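You operate a simulated robot arm through the tools that you are given. There is no shell and no other tool.

You run a simulated robot arm. Do the job below in one go: nothing can be reset, and whatever is moved stays where it is left.

JOB
Toast both slices golden on mark 2.
Fine: one slice a slot, dial first, lever down; wait till they pop; the slots reach 150 C, keep out of them.
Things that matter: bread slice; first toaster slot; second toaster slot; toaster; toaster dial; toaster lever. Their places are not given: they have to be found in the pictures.

Only the result counts: the job must be done as asked and must still hold three seconds after the hand-in. Knocking over, shifting, dropping, spilling or breaking anything else fails it.

ROBOT AND FRAMES
A 7-joint arm with a three-finger gripper, fixed in place. Base frame: the origin is on the floor under the middle of its stand, x ahead of it, y to its left, z up; the work surface is at about z = 910. Readings come in mm, rad, newtons and seconds.
With the tool pointing down near the work surface it reaches from about 100 to 880 mm from the base axis. Its first joint turns from -2.897 to 2.897 rad. Payload 2.94 kg.
The tool frame sits at the grasp point between the pads (the TCP): z along the fingers, y along the line on which they close. The tips reach 30 mm beyond it. The gripper opens to 132 mm; its body begins 107 mm behind the TCP.
Orientation is told as [roll, pitch, yaw] about the base's x, y, z axes, in that order, counted from this pose: with the fingers straight down and closing along the base's y, the tool's x points along the base's -x, its y along +y and its z along -z.

CONTROLS
- The arm moves only by the tool nudge_tool. Its argument "deltas" is a list of rows, each a list of 3 entries, a list of its own where there are three numbers: the shift along the tool's x, y, z in m, then the turn, a rotation vector about the tool's x, y, z in rad, then the closure, from 0 (fully open) to 1 (shut). In form: [[[x, y, z], [rx, ry, rz], fingers], ...]. A call has 1 to 20 rows; each row shifts and turns the commanded pose from where the row before left it, along the tool's axes as they then stand. A row lasts 0.2 s, in which the tool goes at most 50 mm and 0.15 rad; a call with a longer step from one row to the next is refused whole, and so is a gripper value outside its range. A pose out of reach is approached as far as the arm can. The call stops where the force on the tool passes 40 N (or 10 N more than at its start, if that is more) or the arm is blocked; 0.2 s more then pass. The fingers move at their own pace (about 37.4 mm/s each) and stop on an object; they squeeze with about 33 N. The grip force told is the motor's: it shows also when the fingers shut on nothing. Time passes only in rows, and 0.2 s behind the last, so rows that do not move let the fingers close. The reply holds the time, the measured pose of the TCP, the force on the tool along the base axes, the opening and the grip force, in the units named above and with some noise, with the torque about the TCP (base axes, N m) and any sound that the robot's microphone picked up.
- Cameras (640 x 400 px; columns grow to the right, rows downward): "scene" is fixed at [399.7, -649.2, 1818.8]; the picture's right is [0.98, -0.21, 0.00], its down [-0.14, -0.64, -0.75] and it looks along [0.16, 0.74, -0.66] (base axes); focal length 356 px, centre (320, 200). "wrist" rides on the gripper at [72, 3, -144] in the tool frame; the picture's right is [-0.04, 1.00, 0.00], its down [-0.88, -0.04, -0.48] and it looks along [-0.48, -0.02, 0.88] (tool axes); focal length 256 px, centre (320, 200).
- camera(camera): a new picture of that camera. No time passes.
- raise_lower(by): moves the trunk up (or, below 0, down) by that many mm; the arm rides with it, the base frame stays. It gives what a move gives, with no picture.
- point_at(camera, pixels): for up to 12 pixels [column, row] of the newest picture of that camera ("zoom" is the newest enlarged one), the place [x, y, z] in the base frame of the surface seen there, good to about 2 mm. No time passes.
- inspect(camera, box): a new picture of the part [left, top, right, bottom] of that camera's present view, enlarged. No time passes.
- close_job(): hands the job in; it is judged then, once.

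Leave the gripper open and the arm clear of the work at the hand-in unless told otherwise.

The tools are called after ">>>" as name(argument=value, ...) on one line, values as JSON. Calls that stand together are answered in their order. nudge_tool: Moves the arm, as the interface text tells. Its arguments: {"type":"object","properties":{"deltas":{"type":"array"}},"required":["deltas"]} The other tools are called the same way: raise_lower (by) moves the trunk up or down; camera (camera) takes a picture; point_at (camera, pixels) gives the place of the surface under pixels of a picture; inspect (camera, box) takes an enlarged picture of a part of a camera's view; close_job () hands the job in.

At the start:

```text
time: 0.0
ee_pos: [584.9, -60.9, 1381.3]
tool_rot: [-0.002, -0.001, 0.001]
contact_force: [-0.7, -1.0, 0.2]
torque: [0.05, 0.01, -0.01]
opening: 132.3
grasp_force: 0.0
trunk travel left (down, up): [-375.0, 165.0]
```

scene: 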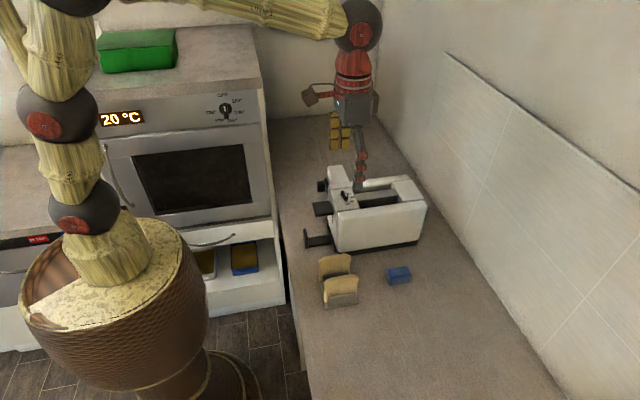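
wrist: 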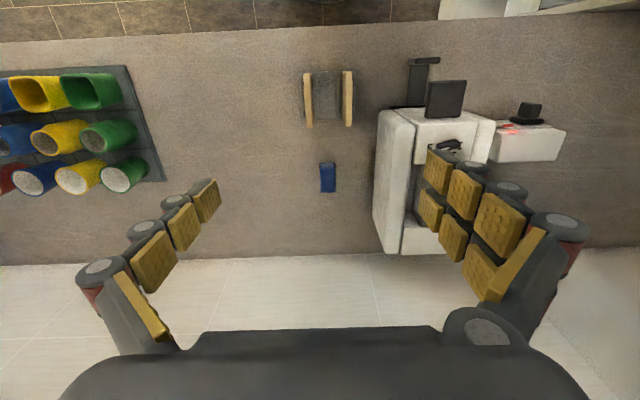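

I see the toaster at about (375,215) in the scene picture and two bread slices in a rack at about (338,280). I'll take enlarged views of both first.

>>> inspect(camera="scene", box=[290, 150, 450, 250])

>>> inspect(camera="wrist", box=[280, 30, 600, 230])

```text
4.00 times, centred on (370, 200) of scene
```

zoom: 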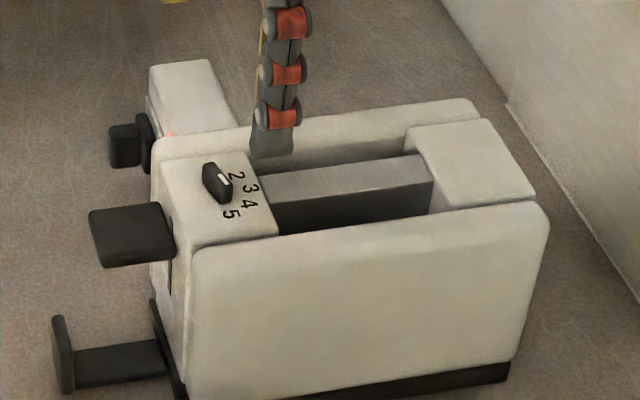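

```text
2.00 times, centred on (440, 130) of wrist
```

zoom: 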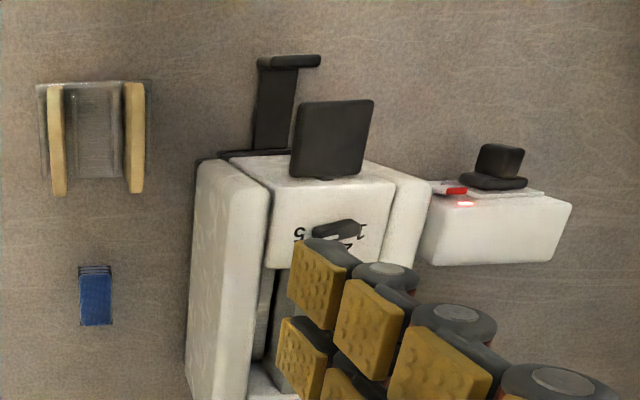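

The toaster's dial (marks 2–5 visible), its lever paddle and a tray handle at the bottom show clearly. Beyond the toaster is a separate white box with a black knob and a red light. Next I'll zoom on the scene again and measure points.

>>> inspect(camera="scene", box=[290, 150, 450, 250])

>>> point_at(camera="zoom", pixels=[[216, 182], [222, 181], [210, 168], [224, 200], [95, 214], [160, 207], [100, 260], [172, 250], [62, 350], [180, 370], [180, 70], [120, 145]])

>>> point_at(camera="zoom", pixels=[[340, 180], [300, 215], [420, 165], [350, 155], [430, 200], [300, 240], [480, 140], [530, 195], [200, 250], [545, 215], [440, 105], [165, 165]])

```text
4.00 times, centred on (370, 200) of scene
```

zoom: 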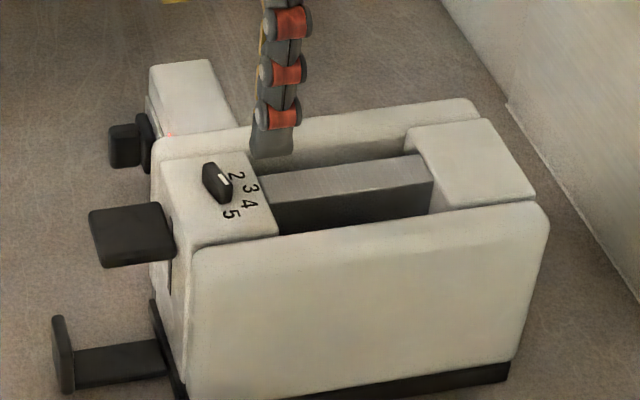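

```text
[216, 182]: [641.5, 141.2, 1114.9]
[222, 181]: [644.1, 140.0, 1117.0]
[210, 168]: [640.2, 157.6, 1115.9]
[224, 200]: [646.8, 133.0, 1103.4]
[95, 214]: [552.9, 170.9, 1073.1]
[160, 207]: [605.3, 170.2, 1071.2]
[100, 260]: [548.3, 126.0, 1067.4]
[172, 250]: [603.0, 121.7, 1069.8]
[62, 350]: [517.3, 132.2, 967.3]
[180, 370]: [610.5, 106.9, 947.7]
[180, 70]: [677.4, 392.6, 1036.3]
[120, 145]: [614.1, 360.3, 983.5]
```

```text
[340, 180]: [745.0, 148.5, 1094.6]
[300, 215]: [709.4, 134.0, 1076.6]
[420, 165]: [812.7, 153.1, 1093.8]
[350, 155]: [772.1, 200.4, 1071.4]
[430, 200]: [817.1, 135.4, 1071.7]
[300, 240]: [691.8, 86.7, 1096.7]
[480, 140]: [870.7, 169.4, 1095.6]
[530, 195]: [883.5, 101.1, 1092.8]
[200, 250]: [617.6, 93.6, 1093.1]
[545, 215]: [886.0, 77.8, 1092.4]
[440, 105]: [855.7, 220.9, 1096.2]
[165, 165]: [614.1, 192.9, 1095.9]
```

The toaster's top is at z ≈ 1095, spanning x 610–888. Next I'll measure the bread slices and the rack.

>>> inspect(camera="scene", box=[290, 235, 420, 316])

>>> inspect(camera="wrist", box=[280, 50, 380, 112])

```text
4.92 times, centred on (355, 276) of scene
```

zoom: 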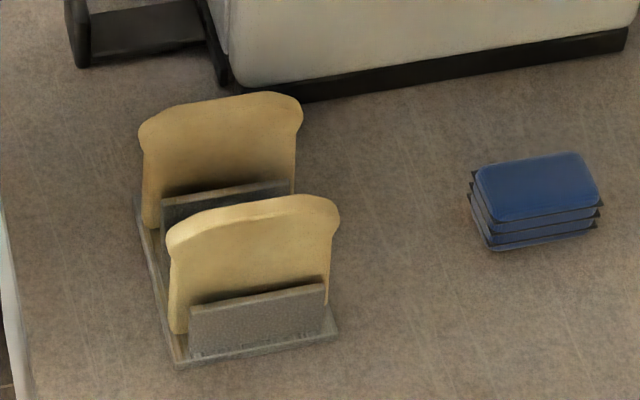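

```text
6.40 times, centred on (330, 81) of wrist
```

zoom: 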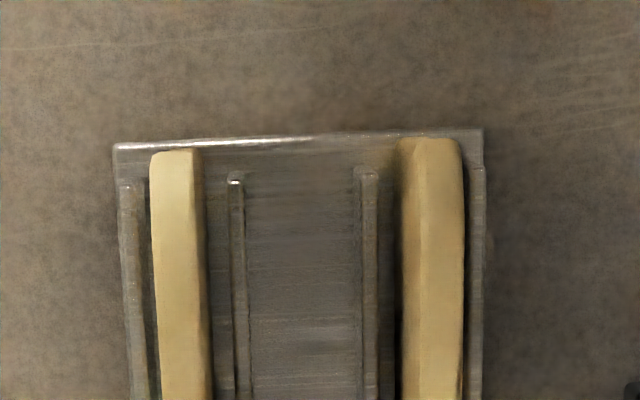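

The slices stand on edge in a rack, thickness along y. I'll take a wrist zoom on the entire rack and measure points.

>>> inspect(camera="wrist", box=[270, 55, 390, 130])

>>> point_at(camera="zoom", pixels=[[200, 110], [205, 200], [215, 300], [215, 370], [420, 110], [420, 200], [422, 300], [420, 360], [300, 150], [470, 110], [165, 110], [60, 200]])

```text
5.33 times, centred on (330, 92) of wrist
```

zoom: 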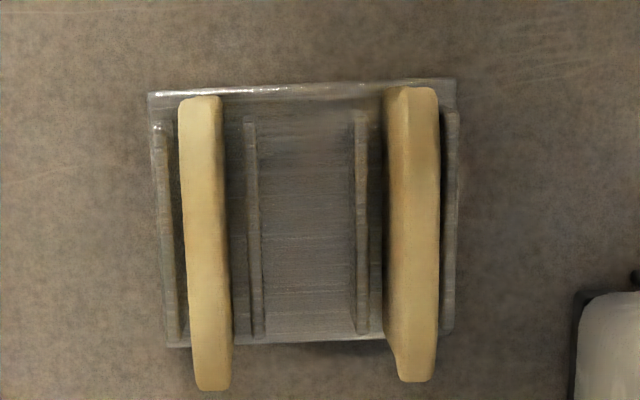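

```text
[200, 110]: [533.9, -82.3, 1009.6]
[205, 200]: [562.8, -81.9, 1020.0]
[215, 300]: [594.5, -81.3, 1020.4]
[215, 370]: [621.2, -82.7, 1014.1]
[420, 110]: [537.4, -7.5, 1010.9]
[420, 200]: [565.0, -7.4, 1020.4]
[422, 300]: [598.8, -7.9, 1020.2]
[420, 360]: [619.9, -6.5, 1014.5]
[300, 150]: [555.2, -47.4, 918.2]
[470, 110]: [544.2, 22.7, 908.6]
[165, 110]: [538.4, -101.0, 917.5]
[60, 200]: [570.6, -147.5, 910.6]
```

Slice tops are at z ≈ 1020: one at y ≈ -82, the other at y ≈ -7, both over x ≈ 530–625. Next I'll move the tool +y by 210 mm, staying high, so the wrist camera looks straight at the dial and slots.

>>> nudge_tool(deltas=[[[0, 0.035, 0], [0, 0, 0], 0], [[0, 0.035, 0], [0, 0, 0], 0], [[0, 0.035, 0], [0, 0, 0], 0], [[0, 0.035, 0], [0, 0, 0], 0], [[0, 0.035, 0], [0, 0, 0], 0], [[0, 0.035, 0], [0, 0, 0], 0], [[0, 0, 0], [0, 0, 0], 0]])

>>> camera(camera="wrist")

>>> camera(camera="scene")

```text
time: 1.6
ee_pos: [586.6, 149.4, 1382.0]
tool_rot: [-0.001, 0.0, -0.001]
contact_force: [-1.0, 0.0, 0.7]
torque: [0.03, 0.04, -0.02]
opening: 131.8
grasp_force: 0.1
trunk travel left (down, up): [-375.0, 165.0]
```

```text
taken
```

wrist: 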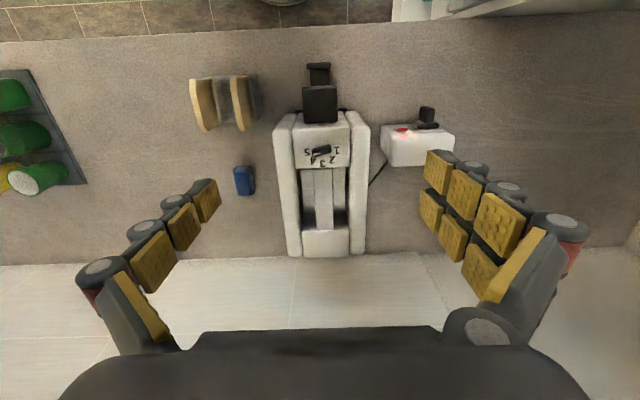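

```text
taken
```

scene: 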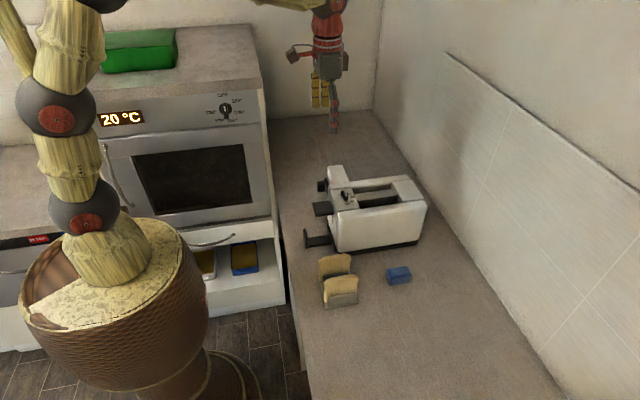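

The toaster is now clear of the fingers, at column ~320 in the wrist picture, and a cable seems to run from the white box at (417,148). I'll zoom on the dial, the slots and the box.

>>> inspect(camera="wrist", box=[280, 110, 376, 170])

>>> inspect(camera="wrist", box=[360, 90, 472, 160])

>>> inspect(camera="scene", box=[290, 150, 450, 250])

>>> inspect(camera="wrist", box=[240, 90, 400, 190])

```text
6.67 times, centred on (328, 140) of wrist
```

zoom: 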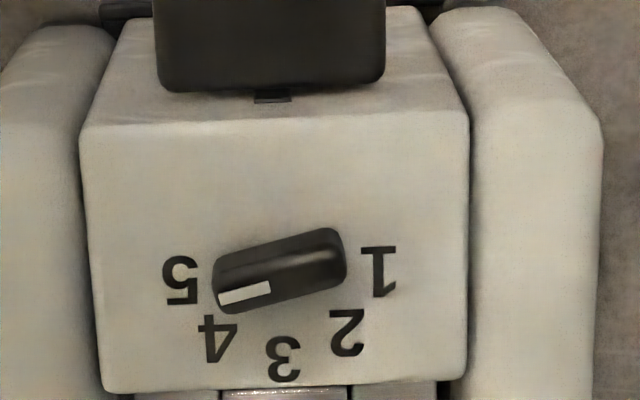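

```text
5.71 times, centred on (416, 125) of wrist
```

zoom: 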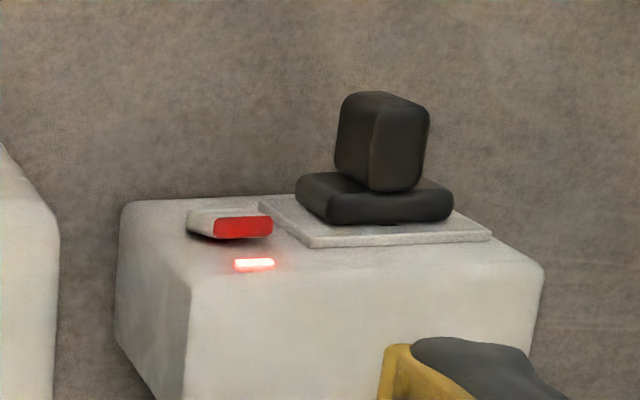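

```text
4.00 times, centred on (370, 200) of scene
```

zoom: 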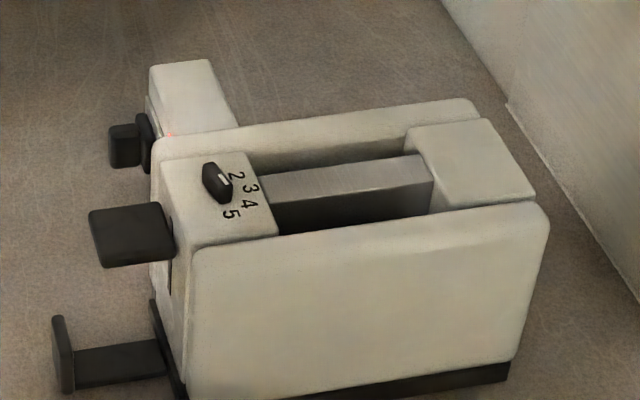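

```text
4.00 times, centred on (320, 140) of wrist
```

zoom: 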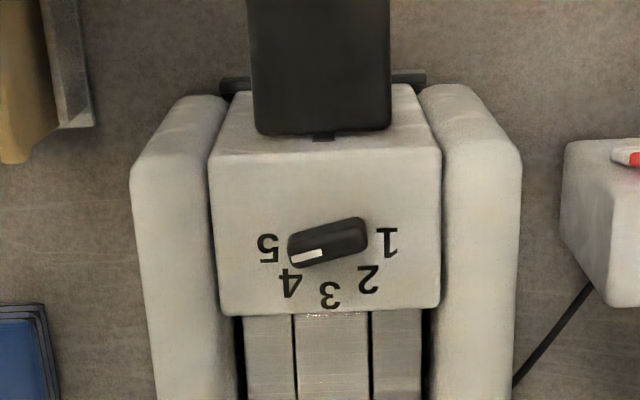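

The white box is a mains outlet: black plug in it, rocker switch with red showing, and its red light lit, so power looks on. The dial's white pointer at zoom (306,255) points between 4 and 5. I'll measure the marks, knob, slots and lever in this zoom.

>>> point_at(camera="zoom", pixels=[[387, 242], [369, 279], [329, 294], [291, 281], [268, 247], [361, 235], [296, 252], [328, 243], [294, 259], [320, 253], [260, 20], [380, 125]])

>>> point_at(camera="zoom", pixels=[[270, 340], [240, 340], [270, 390], [332, 340], [395, 340], [428, 340], [200, 250], [480, 250], [138, 200], [515, 200], [270, 125], [325, 165]])

>>> inspect(camera="wrist", box=[256, 155, 384, 235])

```text
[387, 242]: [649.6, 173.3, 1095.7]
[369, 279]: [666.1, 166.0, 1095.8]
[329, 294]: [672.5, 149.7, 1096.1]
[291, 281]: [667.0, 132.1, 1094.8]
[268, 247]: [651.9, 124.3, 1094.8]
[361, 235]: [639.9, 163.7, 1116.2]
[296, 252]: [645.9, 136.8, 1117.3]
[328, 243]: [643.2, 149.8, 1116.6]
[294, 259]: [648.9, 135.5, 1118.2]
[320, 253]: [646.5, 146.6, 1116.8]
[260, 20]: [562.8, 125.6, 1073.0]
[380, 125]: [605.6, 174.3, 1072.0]
```

```text
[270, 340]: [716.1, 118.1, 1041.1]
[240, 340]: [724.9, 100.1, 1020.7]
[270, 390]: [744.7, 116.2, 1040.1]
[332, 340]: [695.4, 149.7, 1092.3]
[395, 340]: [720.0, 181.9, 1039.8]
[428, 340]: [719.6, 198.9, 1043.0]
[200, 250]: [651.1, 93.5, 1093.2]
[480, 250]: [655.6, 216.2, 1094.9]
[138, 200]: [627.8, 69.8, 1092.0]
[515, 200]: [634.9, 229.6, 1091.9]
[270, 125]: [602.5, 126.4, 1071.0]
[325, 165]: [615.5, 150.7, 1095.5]
```

```text
5.00 times, centred on (320, 195) of wrist
```

zoom: 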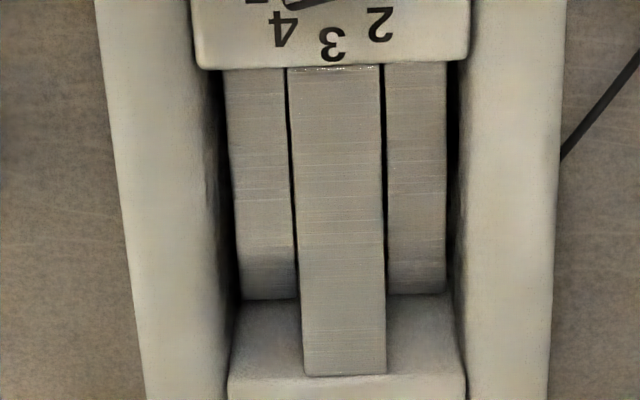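

The carriages inside both slots sit at z ≈ 1040, so a slice will stand about 47 mm proud of the top. Next I'll measure the slot edges in this zoom, and take a tighter zoom on the dial.

>>> point_at(camera="zoom", pixels=[[206, 66], [228, 66], [290, 75], [380, 75], [445, 66], [240, 310], [440, 310], [260, 200], [415, 200], [265, 290], [415, 290], [345, 365]])

>>> point_at(camera="zoom", pixels=[[205, 180], [218, 200], [232, 200], [292, 200], [300, 200], [382, 200], [390, 200], [448, 200], [460, 200], [265, 305], [415, 305], [330, 70]])

>>> inspect(camera="wrist", box=[300, 138, 340, 163])

```text
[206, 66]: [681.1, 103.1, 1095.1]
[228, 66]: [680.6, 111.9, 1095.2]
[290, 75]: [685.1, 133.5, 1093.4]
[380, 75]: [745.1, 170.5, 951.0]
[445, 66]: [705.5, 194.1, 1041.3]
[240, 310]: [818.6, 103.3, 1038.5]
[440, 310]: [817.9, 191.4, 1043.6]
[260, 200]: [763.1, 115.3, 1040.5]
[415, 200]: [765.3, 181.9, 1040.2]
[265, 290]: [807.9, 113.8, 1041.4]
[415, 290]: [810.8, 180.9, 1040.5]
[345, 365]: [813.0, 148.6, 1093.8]
```

```text
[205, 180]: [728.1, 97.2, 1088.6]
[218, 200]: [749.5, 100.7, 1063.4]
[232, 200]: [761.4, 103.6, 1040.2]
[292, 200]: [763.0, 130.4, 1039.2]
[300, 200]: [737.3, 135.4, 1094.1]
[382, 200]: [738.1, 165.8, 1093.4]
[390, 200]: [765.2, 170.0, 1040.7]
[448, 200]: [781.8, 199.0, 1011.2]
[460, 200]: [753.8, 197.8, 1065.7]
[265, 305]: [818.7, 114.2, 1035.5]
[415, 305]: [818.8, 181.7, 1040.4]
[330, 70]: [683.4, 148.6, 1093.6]
```

```text
16.00 times, centred on (320, 150) of wrist
```

zoom: 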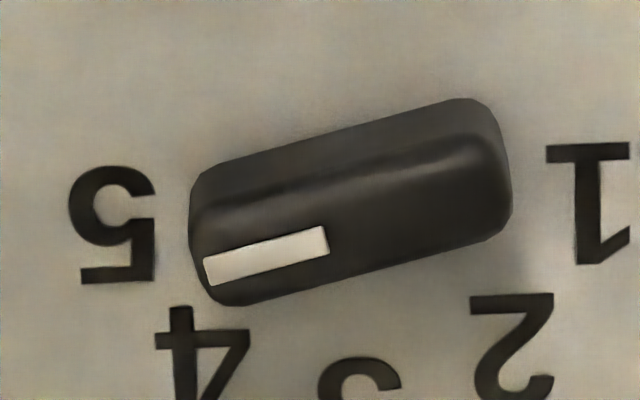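

In this tight zoom the white line runs from (207,271) to (326,241). I'll measure the line, the knob's top face and the marks precisely.

>>> point_at(camera="zoom", pixels=[[210, 270], [230, 265], [268, 256], [300, 248], [324, 241], [195, 230], [505, 185], [360, 180], [360, 220], [365, 260], [113, 225], [590, 205]])

>>> inspect(camera="wrist", box=[296, 136, 344, 166])

>>> point_at(camera="zoom", pixels=[[145, 215], [212, 335], [352, 385], [480, 315], [545, 200], [330, 240], [240, 160], [430, 110], [170, 215], [480, 175]])

```text
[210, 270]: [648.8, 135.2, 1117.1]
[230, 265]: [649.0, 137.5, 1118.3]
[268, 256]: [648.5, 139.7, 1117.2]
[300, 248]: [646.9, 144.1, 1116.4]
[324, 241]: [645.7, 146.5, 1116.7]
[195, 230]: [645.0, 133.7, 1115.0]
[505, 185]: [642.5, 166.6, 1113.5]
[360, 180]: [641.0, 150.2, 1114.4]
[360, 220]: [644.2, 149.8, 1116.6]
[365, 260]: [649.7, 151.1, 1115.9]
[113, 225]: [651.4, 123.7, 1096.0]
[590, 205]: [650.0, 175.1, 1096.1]
```

```text
13.33 times, centred on (320, 151) of wrist
```

zoom: 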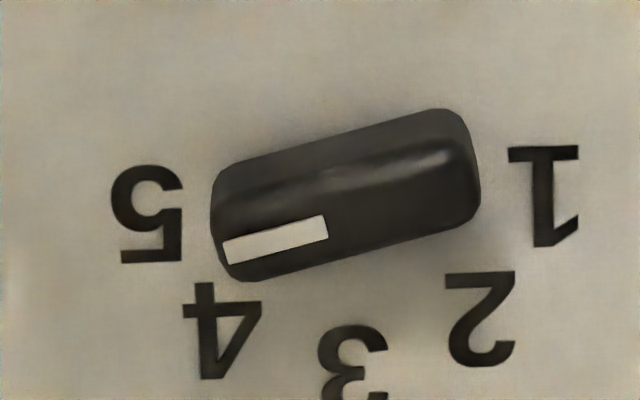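

```text
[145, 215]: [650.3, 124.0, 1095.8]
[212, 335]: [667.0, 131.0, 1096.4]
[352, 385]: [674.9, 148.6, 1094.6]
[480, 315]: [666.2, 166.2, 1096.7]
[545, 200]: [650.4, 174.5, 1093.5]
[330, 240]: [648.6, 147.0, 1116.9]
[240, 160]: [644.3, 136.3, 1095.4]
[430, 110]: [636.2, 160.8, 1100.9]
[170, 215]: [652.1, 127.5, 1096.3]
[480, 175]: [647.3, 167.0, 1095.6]
```

The dial's centre is about (645.3, 149.8), knob top z ≈ 1117. The pointer stands at about -75.5° from +x (nearly on 5), and mark 2 is at about +40°, so the dial must turn about 115° counter-clockwise from above. I'll go above it, turn the tool so the fingers close across the blade, and pre-close partly.

>>> nudge_tool(deltas=[[[-0.0293, 0.0002, 0], [0, 0, 0], 0.3], [[-0.0294, 0.0002, 0], [0, 0, 0], 0.6], [[0, 0, 0.02], [0, 0, 0.1464], 0.65], [[0, 0, 0.02], [0, 0, 0.1464], 0.65], [[0, 0, 0.02], [0, 0, 0.1464], 0.65], [[0, 0, 0.02], [0, 0, 0.1464], 0.65], [[0, 0, 0.02], [0, 0, 0.1464], 0.65], [[0, 0, 0.02], [0, 0, 0.1464], 0.65], [[0, 0, 0.02], [0, 0, 0.1464], 0.65], [[0, 0, 0.02], [0, 0, 0.1464], 0.65], [[0, 0, 0.02], [0, 0, 0.1464], 0.65], [[0, 0, 0], [0, 0, 0], 0.65], [[0, 0, 0], [0, 0, 0], 0.65]])

>>> camera(camera="wrist")

>>> inspect(camera="scene", box=[290, 100, 450, 200])

```text
time: 4.4
ee_pos: [643.0, 149.0, 1201.0]
tool_rot: [-0.001, 0.002, -1.32]
contact_force: [0.6, -0.5, 0.2]
torque: [-0.01, 0.0, -0.05]
opening: 46.3
grasp_force: 0.0
trunk travel left (down, up): [-375.0, 165.0]
```

```text
taken
```

wrist: 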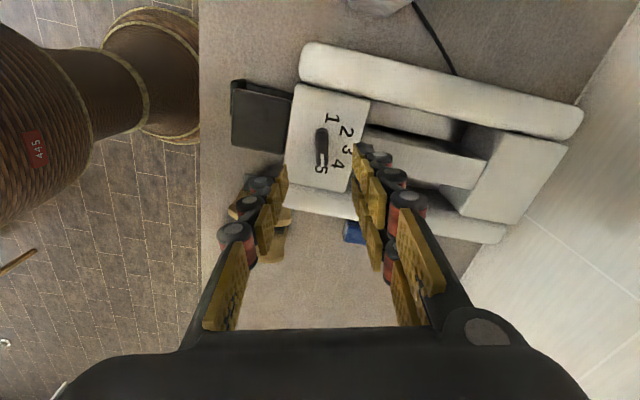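

```text
4.00 times, centred on (370, 150) of scene
```

zoom: 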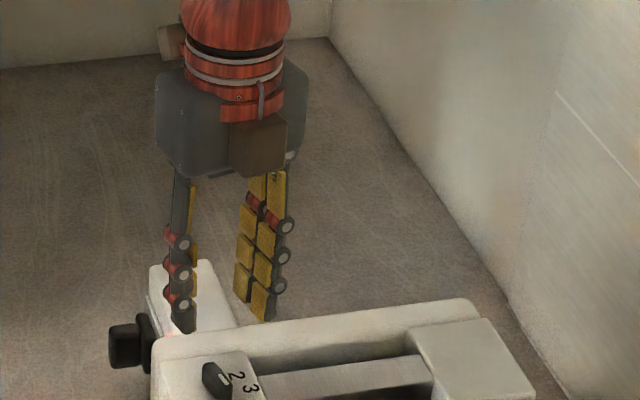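

The opening reads 46 mm and the fingers hang straight. TCP reads (643.0, 149.0, 1201). I'll zoom on the dial from here to confirm its centre and the pointer.

>>> inspect(camera="wrist", box=[288, 100, 368, 150])

>>> inspect(camera="wrist", box=[296, 110, 360, 150])

```text
8.00 times, centred on (328, 125) of wrist
```

zoom: 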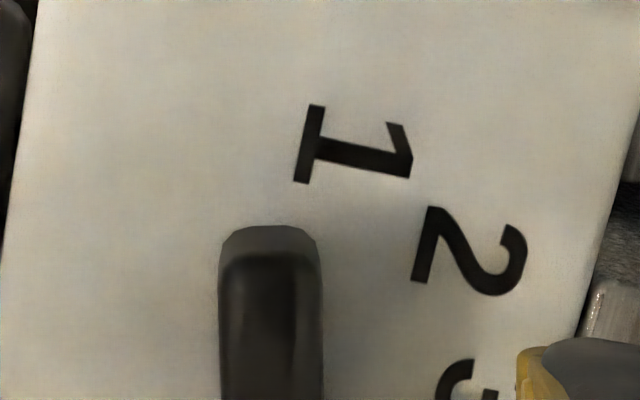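

```text
10.00 times, centred on (328, 130) of wrist
```

zoom: 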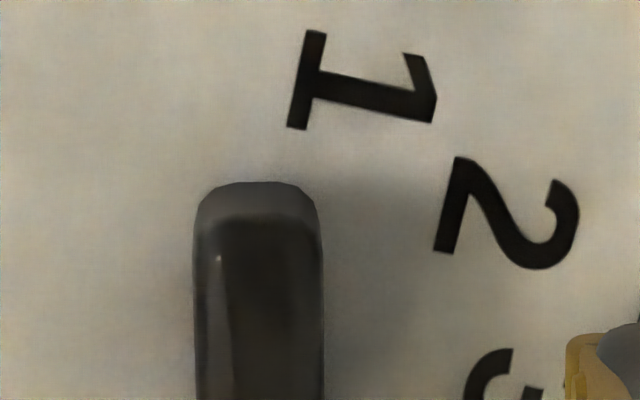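

The knob is aligned vertically in the picture, so the turn is right. I'll take a slightly lower crop to get the entire knob and measure it.

>>> inspect(camera="wrist", box=[280, 110, 376, 170])

>>> point_at(camera="zoom", pixels=[[250, 130], [300, 130], [275, 130], [275, 200], [275, 260], [275, 320], [275, 375], [240, 250], [310, 250], [275, 345]])

```text
6.67 times, centred on (328, 140) of wrist
```

zoom: 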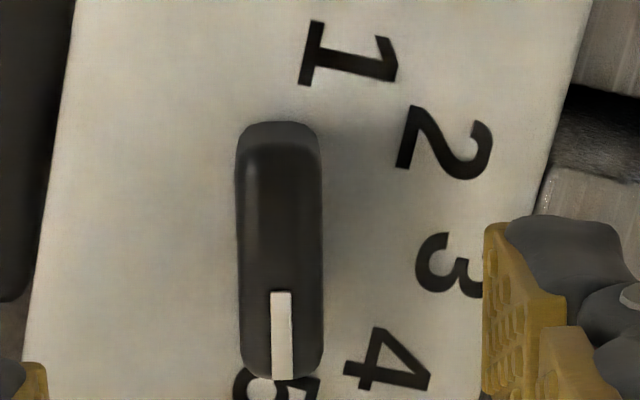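

```text
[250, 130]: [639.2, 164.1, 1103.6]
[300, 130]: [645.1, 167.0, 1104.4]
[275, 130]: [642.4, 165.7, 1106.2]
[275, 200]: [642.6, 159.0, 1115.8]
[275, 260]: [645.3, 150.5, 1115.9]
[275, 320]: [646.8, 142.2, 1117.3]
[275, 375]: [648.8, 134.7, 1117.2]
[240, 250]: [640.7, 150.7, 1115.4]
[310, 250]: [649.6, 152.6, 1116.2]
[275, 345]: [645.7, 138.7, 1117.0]
```

The pointer sits on 5 and the knob centre is (645.3, 150). I'll correct about 1.5 mm and descend 70 mm, leaving the tips about 6 mm above the toaster top with the fingers still open.

>>> nudge_tool(deltas=[[[0.0004, 0.0015, 0.015], [0, 0, 0], 0.65], [[0, 0, 0.015], [0, 0, 0], 0.65], [[0, 0, 0.015], [0, 0, 0], 0.65], [[0, 0, 0.015], [0, 0, 0], 0.65], [[0, 0, 0.01], [0, 0, 0], 0.65], [[0, 0, 0], [0, 0, 0], 0.65]])

>>> camera(camera="wrist")

>>> inspect(camera="scene", box=[290, 125, 450, 225])

```text
time: 5.8
ee_pos: [644.2, 149.5, 1130.9]
tool_rot: [0.0, 0.001, -1.317]
contact_force: [0.0, -0.4, 0.1]
torque: [-0.02, 0.0, 0.03]
opening: 46.2
grasp_force: 0.2
trunk travel left (down, up): [-375.0, 165.0]
```

```text
taken
```

wrist: 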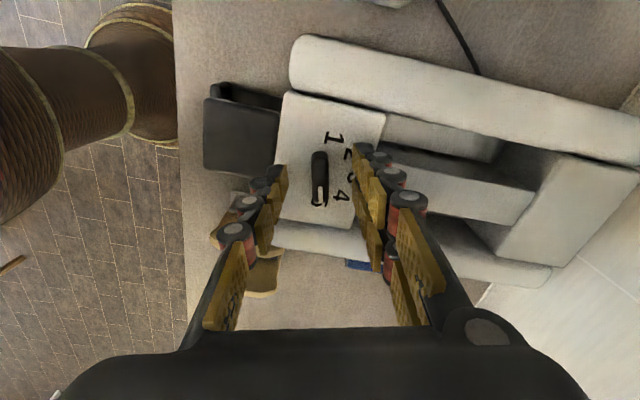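

```text
4.00 times, centred on (370, 175) of scene
```

zoom: 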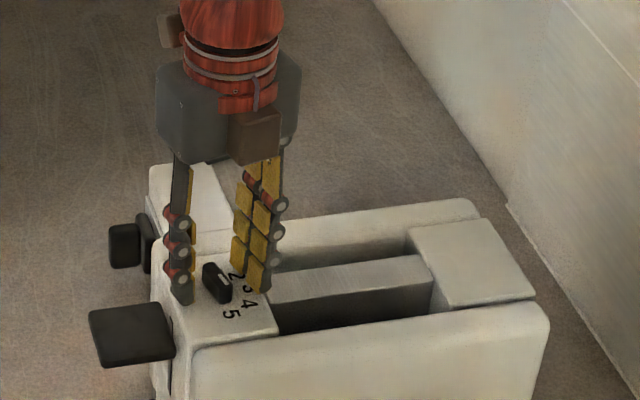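

The fingers straddle the knob with nothing touching. I'll close on it now, without moving.

>>> nudge_tool(deltas=[[[0, 0, 0], [0, 0, 0], 0.8], [[0, 0, 0], [0, 0, 0], 0.9], [[0, 0, 0], [0, 0, 0], 1], [[0, 0, 0], [0, 0, 0], 1], [[0, 0, 0], [0, 0, 0], 1]])

>>> camera(camera="wrist")

```text
time: 7.0
ee_pos: [645.3, 150.2, 1132.2]
tool_rot: [0.0, 0.0, -1.318]
contact_force: [1.7, 1.1, 0.3]
torque: [0.05, 0.02, -0.04]
opening: 11.8
grasp_force: 36.8
trunk travel left (down, up): [-375.0, 165.0]
```

```text
taken
```

wrist: 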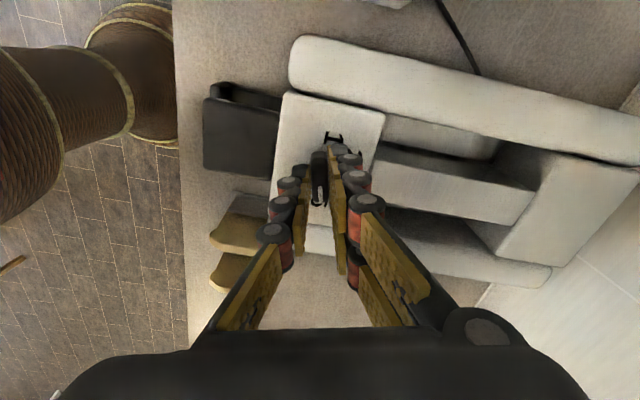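

The knob is held (opening 11.8 mm, 37 N grip, little side force). Now I'll turn it counter-clockwise by 1.0 rad, then check.

>>> nudge_tool(deltas=[[[0, 0, 0], [0, 0, -0.1], 1], [[0, 0, 0], [0, 0, -0.1], 1], [[0, 0, 0], [0, 0, -0.1], 1], [[0, 0, 0], [0, 0, -0.1], 1], [[0, 0, 0], [0, 0, -0.1], 1], [[0, 0, 0], [0, 0, -0.1], 1], [[0, 0, 0], [0, 0, -0.1], 1], [[0, 0, 0], [0, 0, -0.1], 1], [[0, 0, 0], [0, 0, -0.1], 1], [[0, 0, 0], [0, 0, -0.1], 1]])

>>> camera(camera="wrist")

```text
time: 9.2
ee_pos: [645.5, 150.0, 1131.9]
tool_rot: [0.0, 0.001, -0.316]
contact_force: [2.4, 1.0, -2.2]
torque: [-0.17, -0.55, -0.04]
opening: 11.7
grasp_force: 38.8
trunk travel left (down, up): [-375.0, 165.0]
```

```text
taken
```

wrist: 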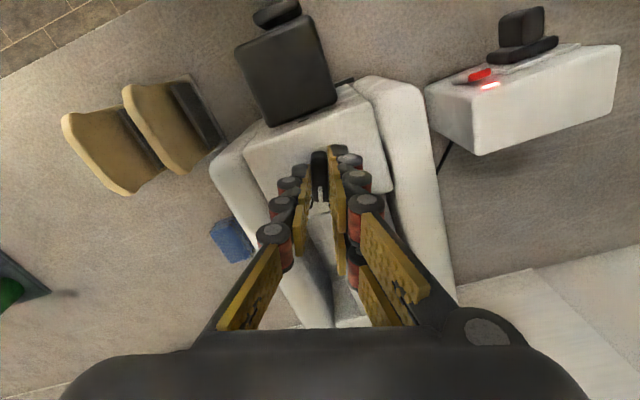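

The knob turns with the fingers (yaw now -0.316, pointer following). I'll turn another 1.014 rad to bring the pointer to mark 2 at +40°.

>>> nudge_tool(deltas=[[[0, 0, 0], [0, 0, -0.1], 1], [[0, 0, 0], [0, 0, -0.1], 1], [[0, 0, 0], [0, 0, -0.1], 1], [[0, 0, 0], [0, 0, -0.1], 1], [[0, 0, 0], [0, 0, -0.1], 1], [[0, 0, 0], [0, 0, -0.1], 1], [[0, 0, 0], [0, 0, -0.1], 1], [[0, 0, 0], [0, 0, -0.1], 1], [[0, 0, 0], [0, 0, -0.1], 1], [[0, 0, 0], [0, 0, -0.114], 1], [[0, 0, 0], [0, 0, 0], 1]])

>>> camera(camera="wrist")

```text
time: 11.6
ee_pos: [643.8, 149.5, 1131.5]
tool_rot: [0.0, 0.001, 0.696]
contact_force: [1.5, -2.5, -2.5]
torque: [-0.23, 0.23, 0.0]
opening: 11.7
grasp_force: 39.1
trunk travel left (down, up): [-375.0, 165.0]
```

```text
taken
```

wrist: 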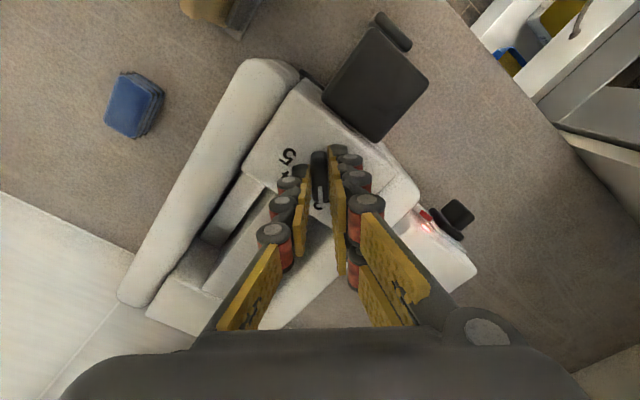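

The dial should now be near mark 2. I'll open to about 46 mm, wait, then lift 150 mm straight up and look.

>>> nudge_tool(deltas=[[[0, 0, 0], [0, 0, 0], 0.9], [[0, 0, 0], [0, 0, 0], 0.8], [[0, 0, 0], [0, 0, 0], 0.65], [[0, 0, 0], [0, 0, 0], 0.65], [[0, 0, -0.01], [0, 0, 0], 0.65], [[0, 0, -0.02], [0, 0, 0], 0.65], [[0, 0, -0.03], [0, 0, 0], 0.65], [[0, 0, -0.03], [0, 0, 0], 0.65], [[0, 0, -0.03], [0, 0, 0], 0.65], [[0, 0, -0.03], [0, 0, 0], 0.65], [[0, 0, 0], [0, 0, 0], 0.65]])

>>> camera(camera="wrist")

>>> inspect(camera="scene", box=[320, 175, 384, 215])

```text
time: 14.0
ee_pos: [644.7, 149.2, 1282.7]
tool_rot: [-0.001, 0.0, 0.696]
contact_force: [0.0, 0.3, 0.5]
torque: [0.0, 0.02, 0.03]
opening: 46.5
grasp_force: 0.0
trunk travel left (down, up): [-375.0, 165.0]
```

```text
taken
```

wrist: 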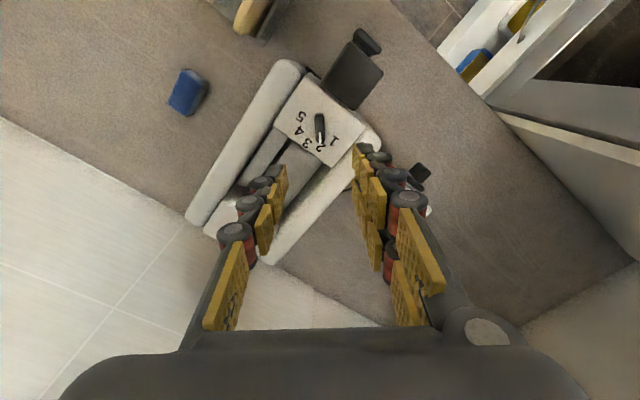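

```text
10.00 times, centred on (352, 195) of scene
```

zoom: 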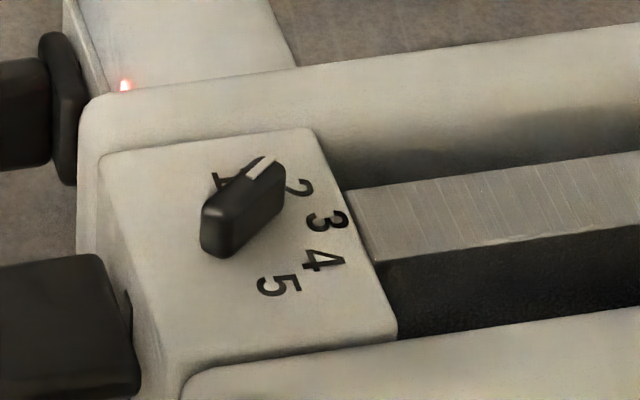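

The pointer now lies toward 2. I'll zoom from the wrist camera and measure its angle against the marks.

>>> inspect(camera="wrist", box=[288, 105, 352, 145])

>>> inspect(camera="wrist", box=[288, 110, 352, 150])

```text
10.00 times, centred on (320, 125) of wrist
```

zoom: 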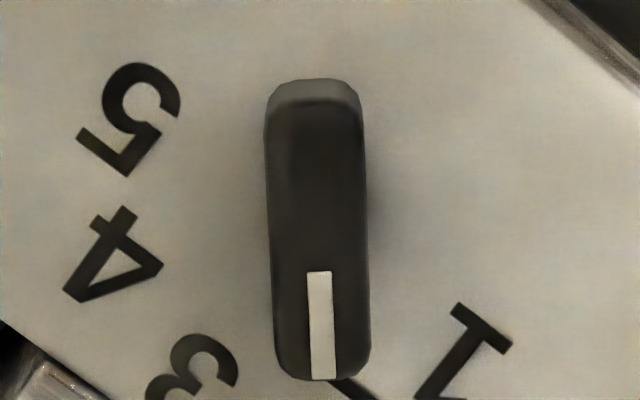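

```text
10.00 times, centred on (320, 130) of wrist
```

zoom: 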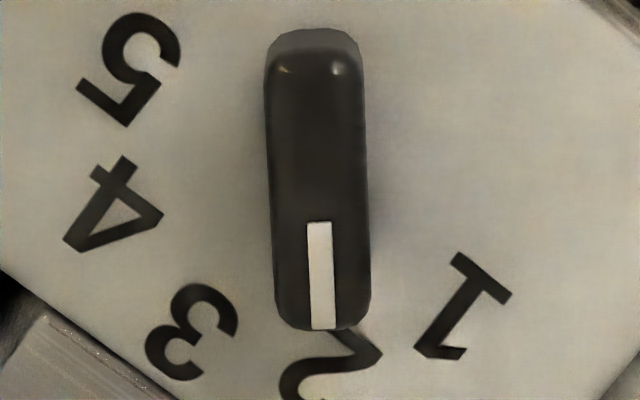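

The pointer ends right over the 2. I'll confirm numerically.

>>> point_at(camera="zoom", pixels=[[320, 232], [322, 275], [322, 318], [316, 150], [314, 80], [330, 365], [460, 305], [192, 332], [112, 205], [130, 70]])

```text
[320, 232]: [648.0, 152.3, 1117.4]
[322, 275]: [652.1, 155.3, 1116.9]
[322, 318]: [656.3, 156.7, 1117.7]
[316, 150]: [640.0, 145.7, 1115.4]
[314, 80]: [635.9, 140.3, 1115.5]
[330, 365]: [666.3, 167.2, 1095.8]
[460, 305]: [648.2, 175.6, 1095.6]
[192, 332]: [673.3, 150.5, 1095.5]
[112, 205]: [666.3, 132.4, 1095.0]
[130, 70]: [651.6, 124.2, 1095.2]
```

The pointer is at 38.8° against mark 2 at about 40°, so the dial is set. Now the bread: I'll turn the tool back to yaw 0, move over the slice at y ≈ -7 at z ≈ 1283, and set the opening to about 50 mm.

>>> nudge_tool(deltas=[[[0, 0, 0], [0, 0, 0.1392], 0.62], [[0, 0, 0], [0, 0, 0.1392], 0.62], [[0, 0, 0], [0, 0, 0.1392], 0.62], [[0, 0, 0], [0, 0, 0.1392], 0.62], [[0, 0, 0], [0, 0, 0.1392], 0.62], [[0.0134, -0.0312, 0], [0, 0, 0], 0.62], [[0.0134, -0.0312, 0], [0, 0, 0], 0.62], [[0.0134, -0.0312, 0], [0, 0, 0], 0.62], [[0.0134, -0.0312, 0], [0, 0, 0], 0.62], [[0.0134, -0.0312, 0], [0, 0, 0], 0.62], [[0, 0, 0], [0, 0, 0], 0.62]])

>>> camera(camera="wrist")

>>> inspect(camera="scene", box=[290, 235, 418, 315])

```text
time: 16.4
ee_pos: [576.8, -6.7, 1282.7]
tool_rot: [-0.001, -0.001, 0.001]
contact_force: [0.3, -0.2, -0.3]
torque: [0.04, 0.0, -0.04]
opening: 50.1
grasp_force: 0.0
trunk travel left (down, up): [-375.0, 165.0]
```

```text
taken
```

wrist: 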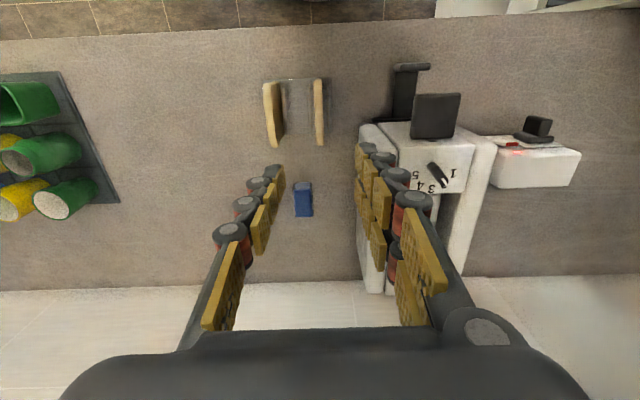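

```text
5.00 times, centred on (354, 275) of scene
```

zoom: 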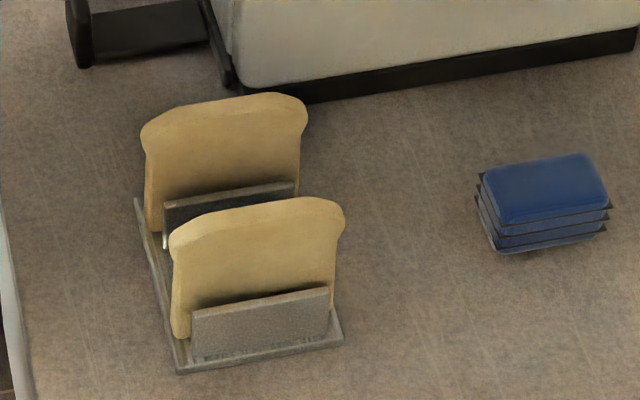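

I'm above the slice at y ≈ -7. I'll measure the fence heights and slice extents in the scene zoom, and zoom the wrist view too.

>>> point_at(camera="zoom", pixels=[[195, 318], [327, 293], [260, 350], [167, 208], [290, 188], [176, 240], [340, 215], [145, 130], [303, 112], [150, 225], [178, 335], [332, 285]])

>>> inspect(camera="wrist", box=[256, 70, 352, 150])

>>> inspect(camera="wrist", box=[240, 70, 368, 150])

```text
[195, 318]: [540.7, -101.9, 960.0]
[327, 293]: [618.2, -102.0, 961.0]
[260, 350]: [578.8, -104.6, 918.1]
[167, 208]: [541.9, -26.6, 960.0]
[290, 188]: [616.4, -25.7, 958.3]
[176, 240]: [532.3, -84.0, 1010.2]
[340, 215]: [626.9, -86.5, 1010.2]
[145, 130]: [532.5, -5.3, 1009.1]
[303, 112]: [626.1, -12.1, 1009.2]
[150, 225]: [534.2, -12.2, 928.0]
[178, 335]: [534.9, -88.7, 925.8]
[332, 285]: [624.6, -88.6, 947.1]
```

```text
5.00 times, centred on (304, 110) of wrist
```

zoom: 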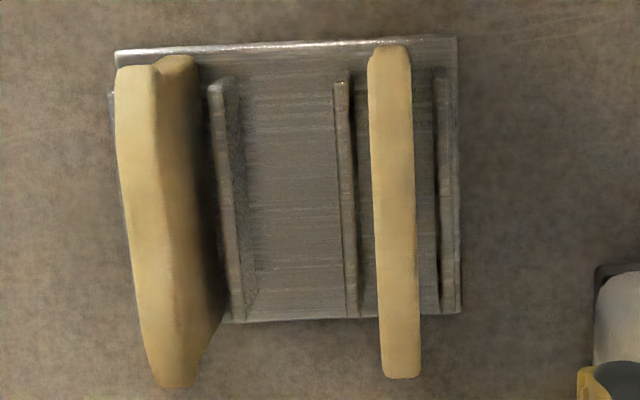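

```text
5.00 times, centred on (304, 110) of wrist
```

zoom: 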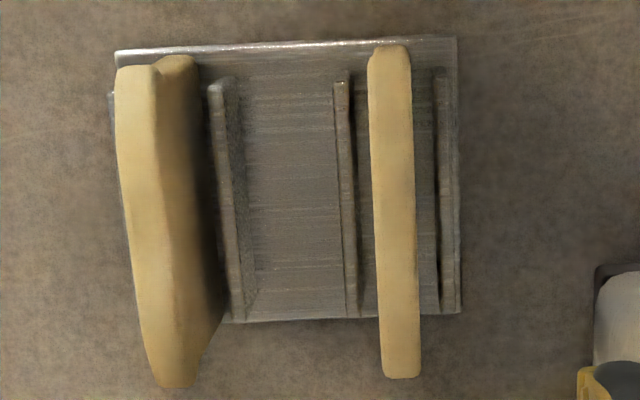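

The fence tops are at z = 960, well below my intended tip height of about 990. I'll measure the two slices' top edges from this nearer view.

>>> point_at(camera="zoom", pixels=[[372, 100], [408, 100], [390, 100], [395, 200], [402, 330], [374, 200], [412, 200], [384, 360], [418, 360], [160, 150], [175, 350], [130, 100]])

```text
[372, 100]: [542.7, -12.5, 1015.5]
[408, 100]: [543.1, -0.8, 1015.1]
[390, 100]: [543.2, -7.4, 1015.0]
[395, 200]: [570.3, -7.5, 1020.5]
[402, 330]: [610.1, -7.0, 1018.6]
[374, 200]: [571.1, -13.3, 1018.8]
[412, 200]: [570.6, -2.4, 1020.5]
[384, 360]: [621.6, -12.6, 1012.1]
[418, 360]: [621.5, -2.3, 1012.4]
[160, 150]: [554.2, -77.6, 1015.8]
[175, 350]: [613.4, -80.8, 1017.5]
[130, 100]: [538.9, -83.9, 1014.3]
```

The slice's centre is (579, -7.3), 13 mm thick. I'll descend to TCP z ≈ 1021 (tips ~991), fingers at 50 mm opening straddling it.

>>> nudge_tool(deltas=[[[-0.002, -0.0006, 0.03], [0, 0, 0], 0.62], [[0, 0, 0.035], [0, 0, 0], 0.62], [[0, 0, 0.035], [0, 0, 0], 0.62], [[0, 0, 0.035], [0, 0, 0], 0.62], [[0, 0, 0.035], [0, 0, 0], 0.62], [[0, 0, 0.03], [0, 0, 0], 0.62], [[0, 0, 0.02], [0, 0, 0], 0.62], [[0, 0, 0.02], [0, 0, 0], 0.62], [[0, 0, 0.011], [0, 0, 0], 0.62], [[0, 0, 0.01], [0, 0, 0], 0.62], [[0, 0, 0], [0, 0, 0], 0.62]])

>>> camera(camera="wrist")

>>> inspect(camera="scene", box=[276, 205, 436, 305])

```text
time: 18.8
ee_pos: [579.7, -6.7, 1019.8]
tool_rot: [0.0, 0.001, 0.001]
contact_force: [0.4, 0.0, 0.1]
torque: [0.02, 0.01, -0.02]
opening: 50.3
grasp_force: 0.1
trunk travel left (down, up): [-375.0, 165.0]
```

```text
taken
```

wrist: 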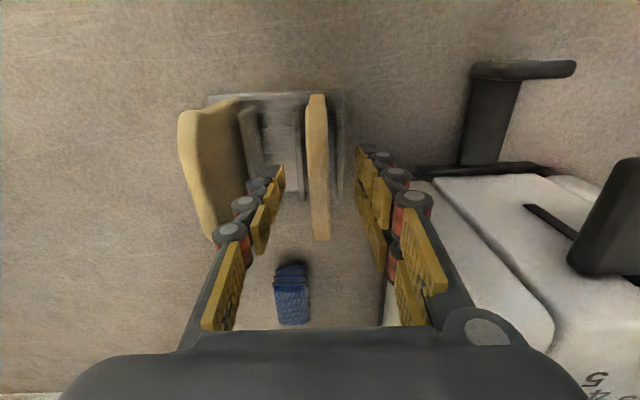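

```text
4.00 times, centred on (356, 255) of scene
```

zoom: 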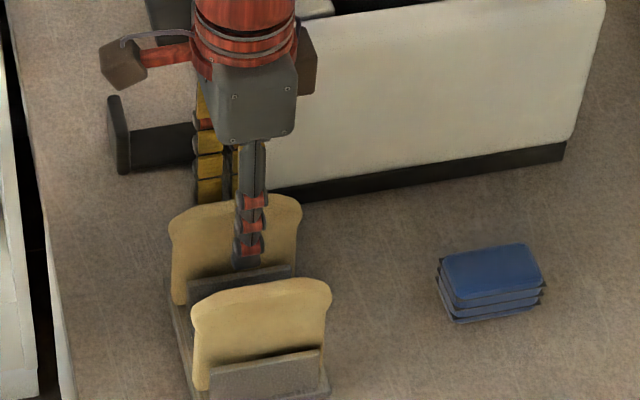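

The fingers straddle the slice without contact. I'll close on it now.

>>> nudge_tool(deltas=[[[0, 0, 0], [0, 0, 0], 0.7], [[0, 0, 0], [0, 0, 0], 0.8], [[0, 0, 0], [0, 0, 0], 0.9], [[0, 0, 0], [0, 0, 0], 1], [[0, 0, 0], [0, 0, 0], 1], [[0, 0, 0], [0, 0, 0], 1]])

>>> camera(camera="wrist")

```text
time: 20.2
ee_pos: [580.0, -6.6, 1020.4]
tool_rot: [0.0, 0.0, 0.001]
contact_force: [-0.7, 0.5, 0.1]
torque: [0.02, 0.0, 0.03]
opening: 11.9
grasp_force: 33.0
trunk travel left (down, up): [-375.0, 165.0]
```

```text
taken
```

wrist: 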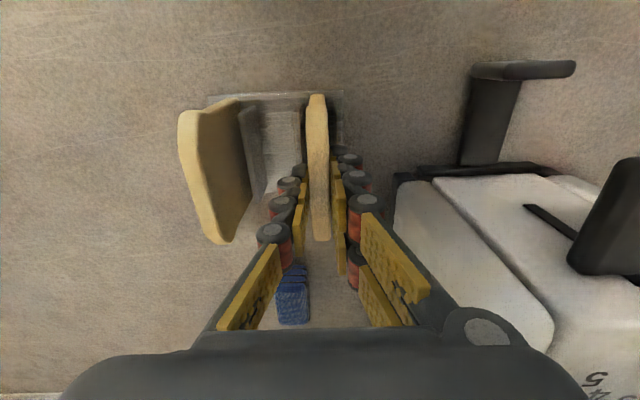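

The slice is held (opening 11.9 mm, 33 N). I'll lift straight up, slowly at first, by 245 mm.

>>> nudge_tool(deltas=[[[0, 0, -0.01], [0, 0, 0], 1], [[0, 0, -0.015], [0, 0, 0], 1], [[0, 0, -0.015], [0, 0, 0], 1], [[0, 0, -0.015], [0, 0, 0], 1], [[0, 0, -0.025], [0, 0, 0], 1], [[0, 0, -0.03], [0, 0, 0], 1], [[0, 0, -0.03], [0, 0, 0], 1], [[0, 0, -0.03], [0, 0, 0], 1], [[0, 0, -0.03], [0, 0, 0], 1], [[0, 0, -0.025], [0, 0, 0], 1], [[0, 0, -0.02], [0, 0, 0], 1], [[0, 0, 0], [0, 0, 0], 1]])

>>> camera(camera="wrist")

>>> camera(camera="scene")

```text
time: 22.8
ee_pos: [578.7, -7.1, 1265.8]
tool_rot: [0.0, 0.0, 0.0]
contact_force: [0.4, 0.0, -0.8]
torque: [-0.01, 0.03, 0.0]
opening: 11.9
grasp_force: 32.9
trunk travel left (down, up): [-375.0, 165.0]
```

```text
taken
```

wrist: 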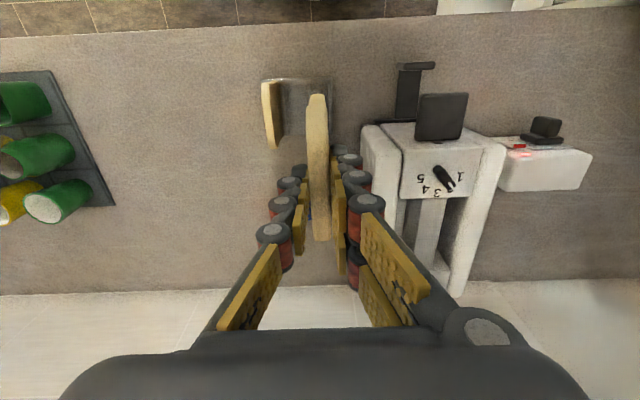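

```text
taken
```

scene: 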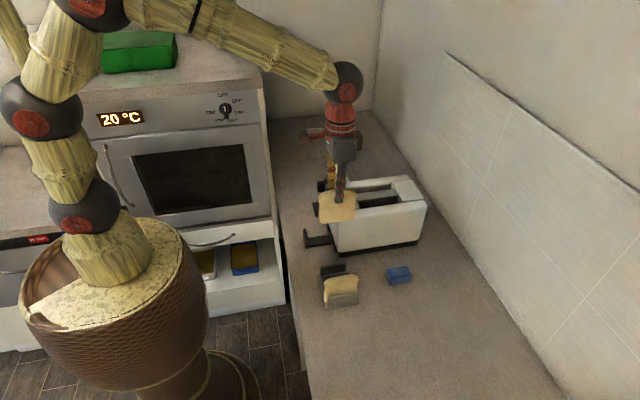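

The slice came out cleanly and the rack hasn't moved. I'll carry it over the far slot, centre about (750, 182.4), at this height (slice bottom ≈ 1164, above the dial).

>>> nudge_tool(deltas=[[[-0.0214, 0.0237, 0], [0, 0, 0], 1], [[-0.0214, 0.0237, 0], [0, 0, 0], 1], [[-0.0214, 0.0237, 0], [0, 0, 0], 1], [[-0.0214, 0.0237, 0], [0, 0, 0], 1], [[-0.0214, 0.0237, 0], [0, 0, 0], 1], [[-0.0214, 0.0237, 0], [0, 0, 0], 1], [[-0.0214, 0.0237, 0], [0, 0, 0], 1], [[-0.0214, 0.0236, 0], [0, 0, 0], 1], [[0, 0, 0], [0, 0, 0], 1], [[0, 0, 0], [0, 0, 0], 1]])

>>> camera(camera="wrist")

>>> inspect(camera="scene", box=[290, 130, 450, 230])

```text
time: 25.0
ee_pos: [751.6, 184.1, 1264.7]
tool_rot: [-0.001, 0.0, -0.001]
contact_force: [0.0, -0.8, 0.0]
torque: [0.02, 0.0, -0.02]
opening: 12.0
grasp_force: 32.7
trunk travel left (down, up): [-375.0, 165.0]
```

```text
taken
```

wrist: 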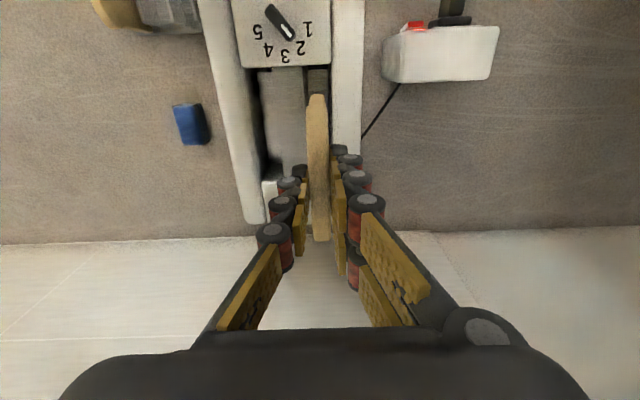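

```text
4.00 times, centred on (370, 180) of scene
```

zoom: 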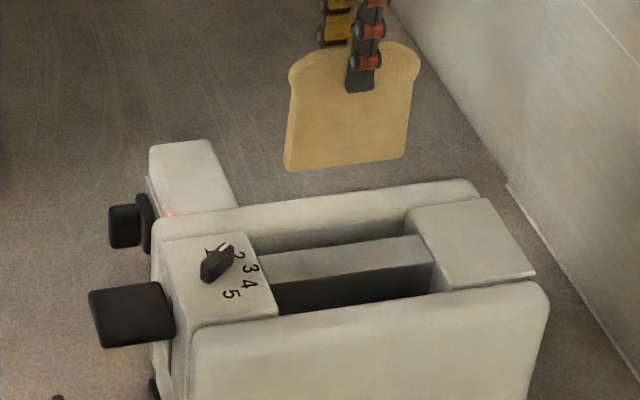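

The slice hangs above the toaster. I'll measure its actual corners and the slot edge in this zoom before going down.

>>> point_at(camera="zoom", pixels=[[290, 165], [402, 153], [345, 158], [294, 75], [415, 65], [345, 120]])

>>> point_at(camera="wrist", pixels=[[316, 110], [318, 150], [321, 230], [318, 75], [310, 80], [334, 60], [340, 100], [300, 120], [285, 100], [326, 80]])

```text
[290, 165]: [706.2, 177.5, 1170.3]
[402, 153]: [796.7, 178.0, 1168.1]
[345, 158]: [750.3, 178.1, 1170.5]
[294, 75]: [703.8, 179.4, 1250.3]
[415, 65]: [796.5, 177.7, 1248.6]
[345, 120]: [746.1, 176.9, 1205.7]
```

```text
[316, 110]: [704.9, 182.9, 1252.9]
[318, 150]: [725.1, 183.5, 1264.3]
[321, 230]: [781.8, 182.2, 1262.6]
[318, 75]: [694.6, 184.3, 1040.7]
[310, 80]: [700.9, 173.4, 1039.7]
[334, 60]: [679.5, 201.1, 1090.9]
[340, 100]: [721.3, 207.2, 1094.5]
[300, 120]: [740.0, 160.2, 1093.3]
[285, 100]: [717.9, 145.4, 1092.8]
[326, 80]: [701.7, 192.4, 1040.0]
```

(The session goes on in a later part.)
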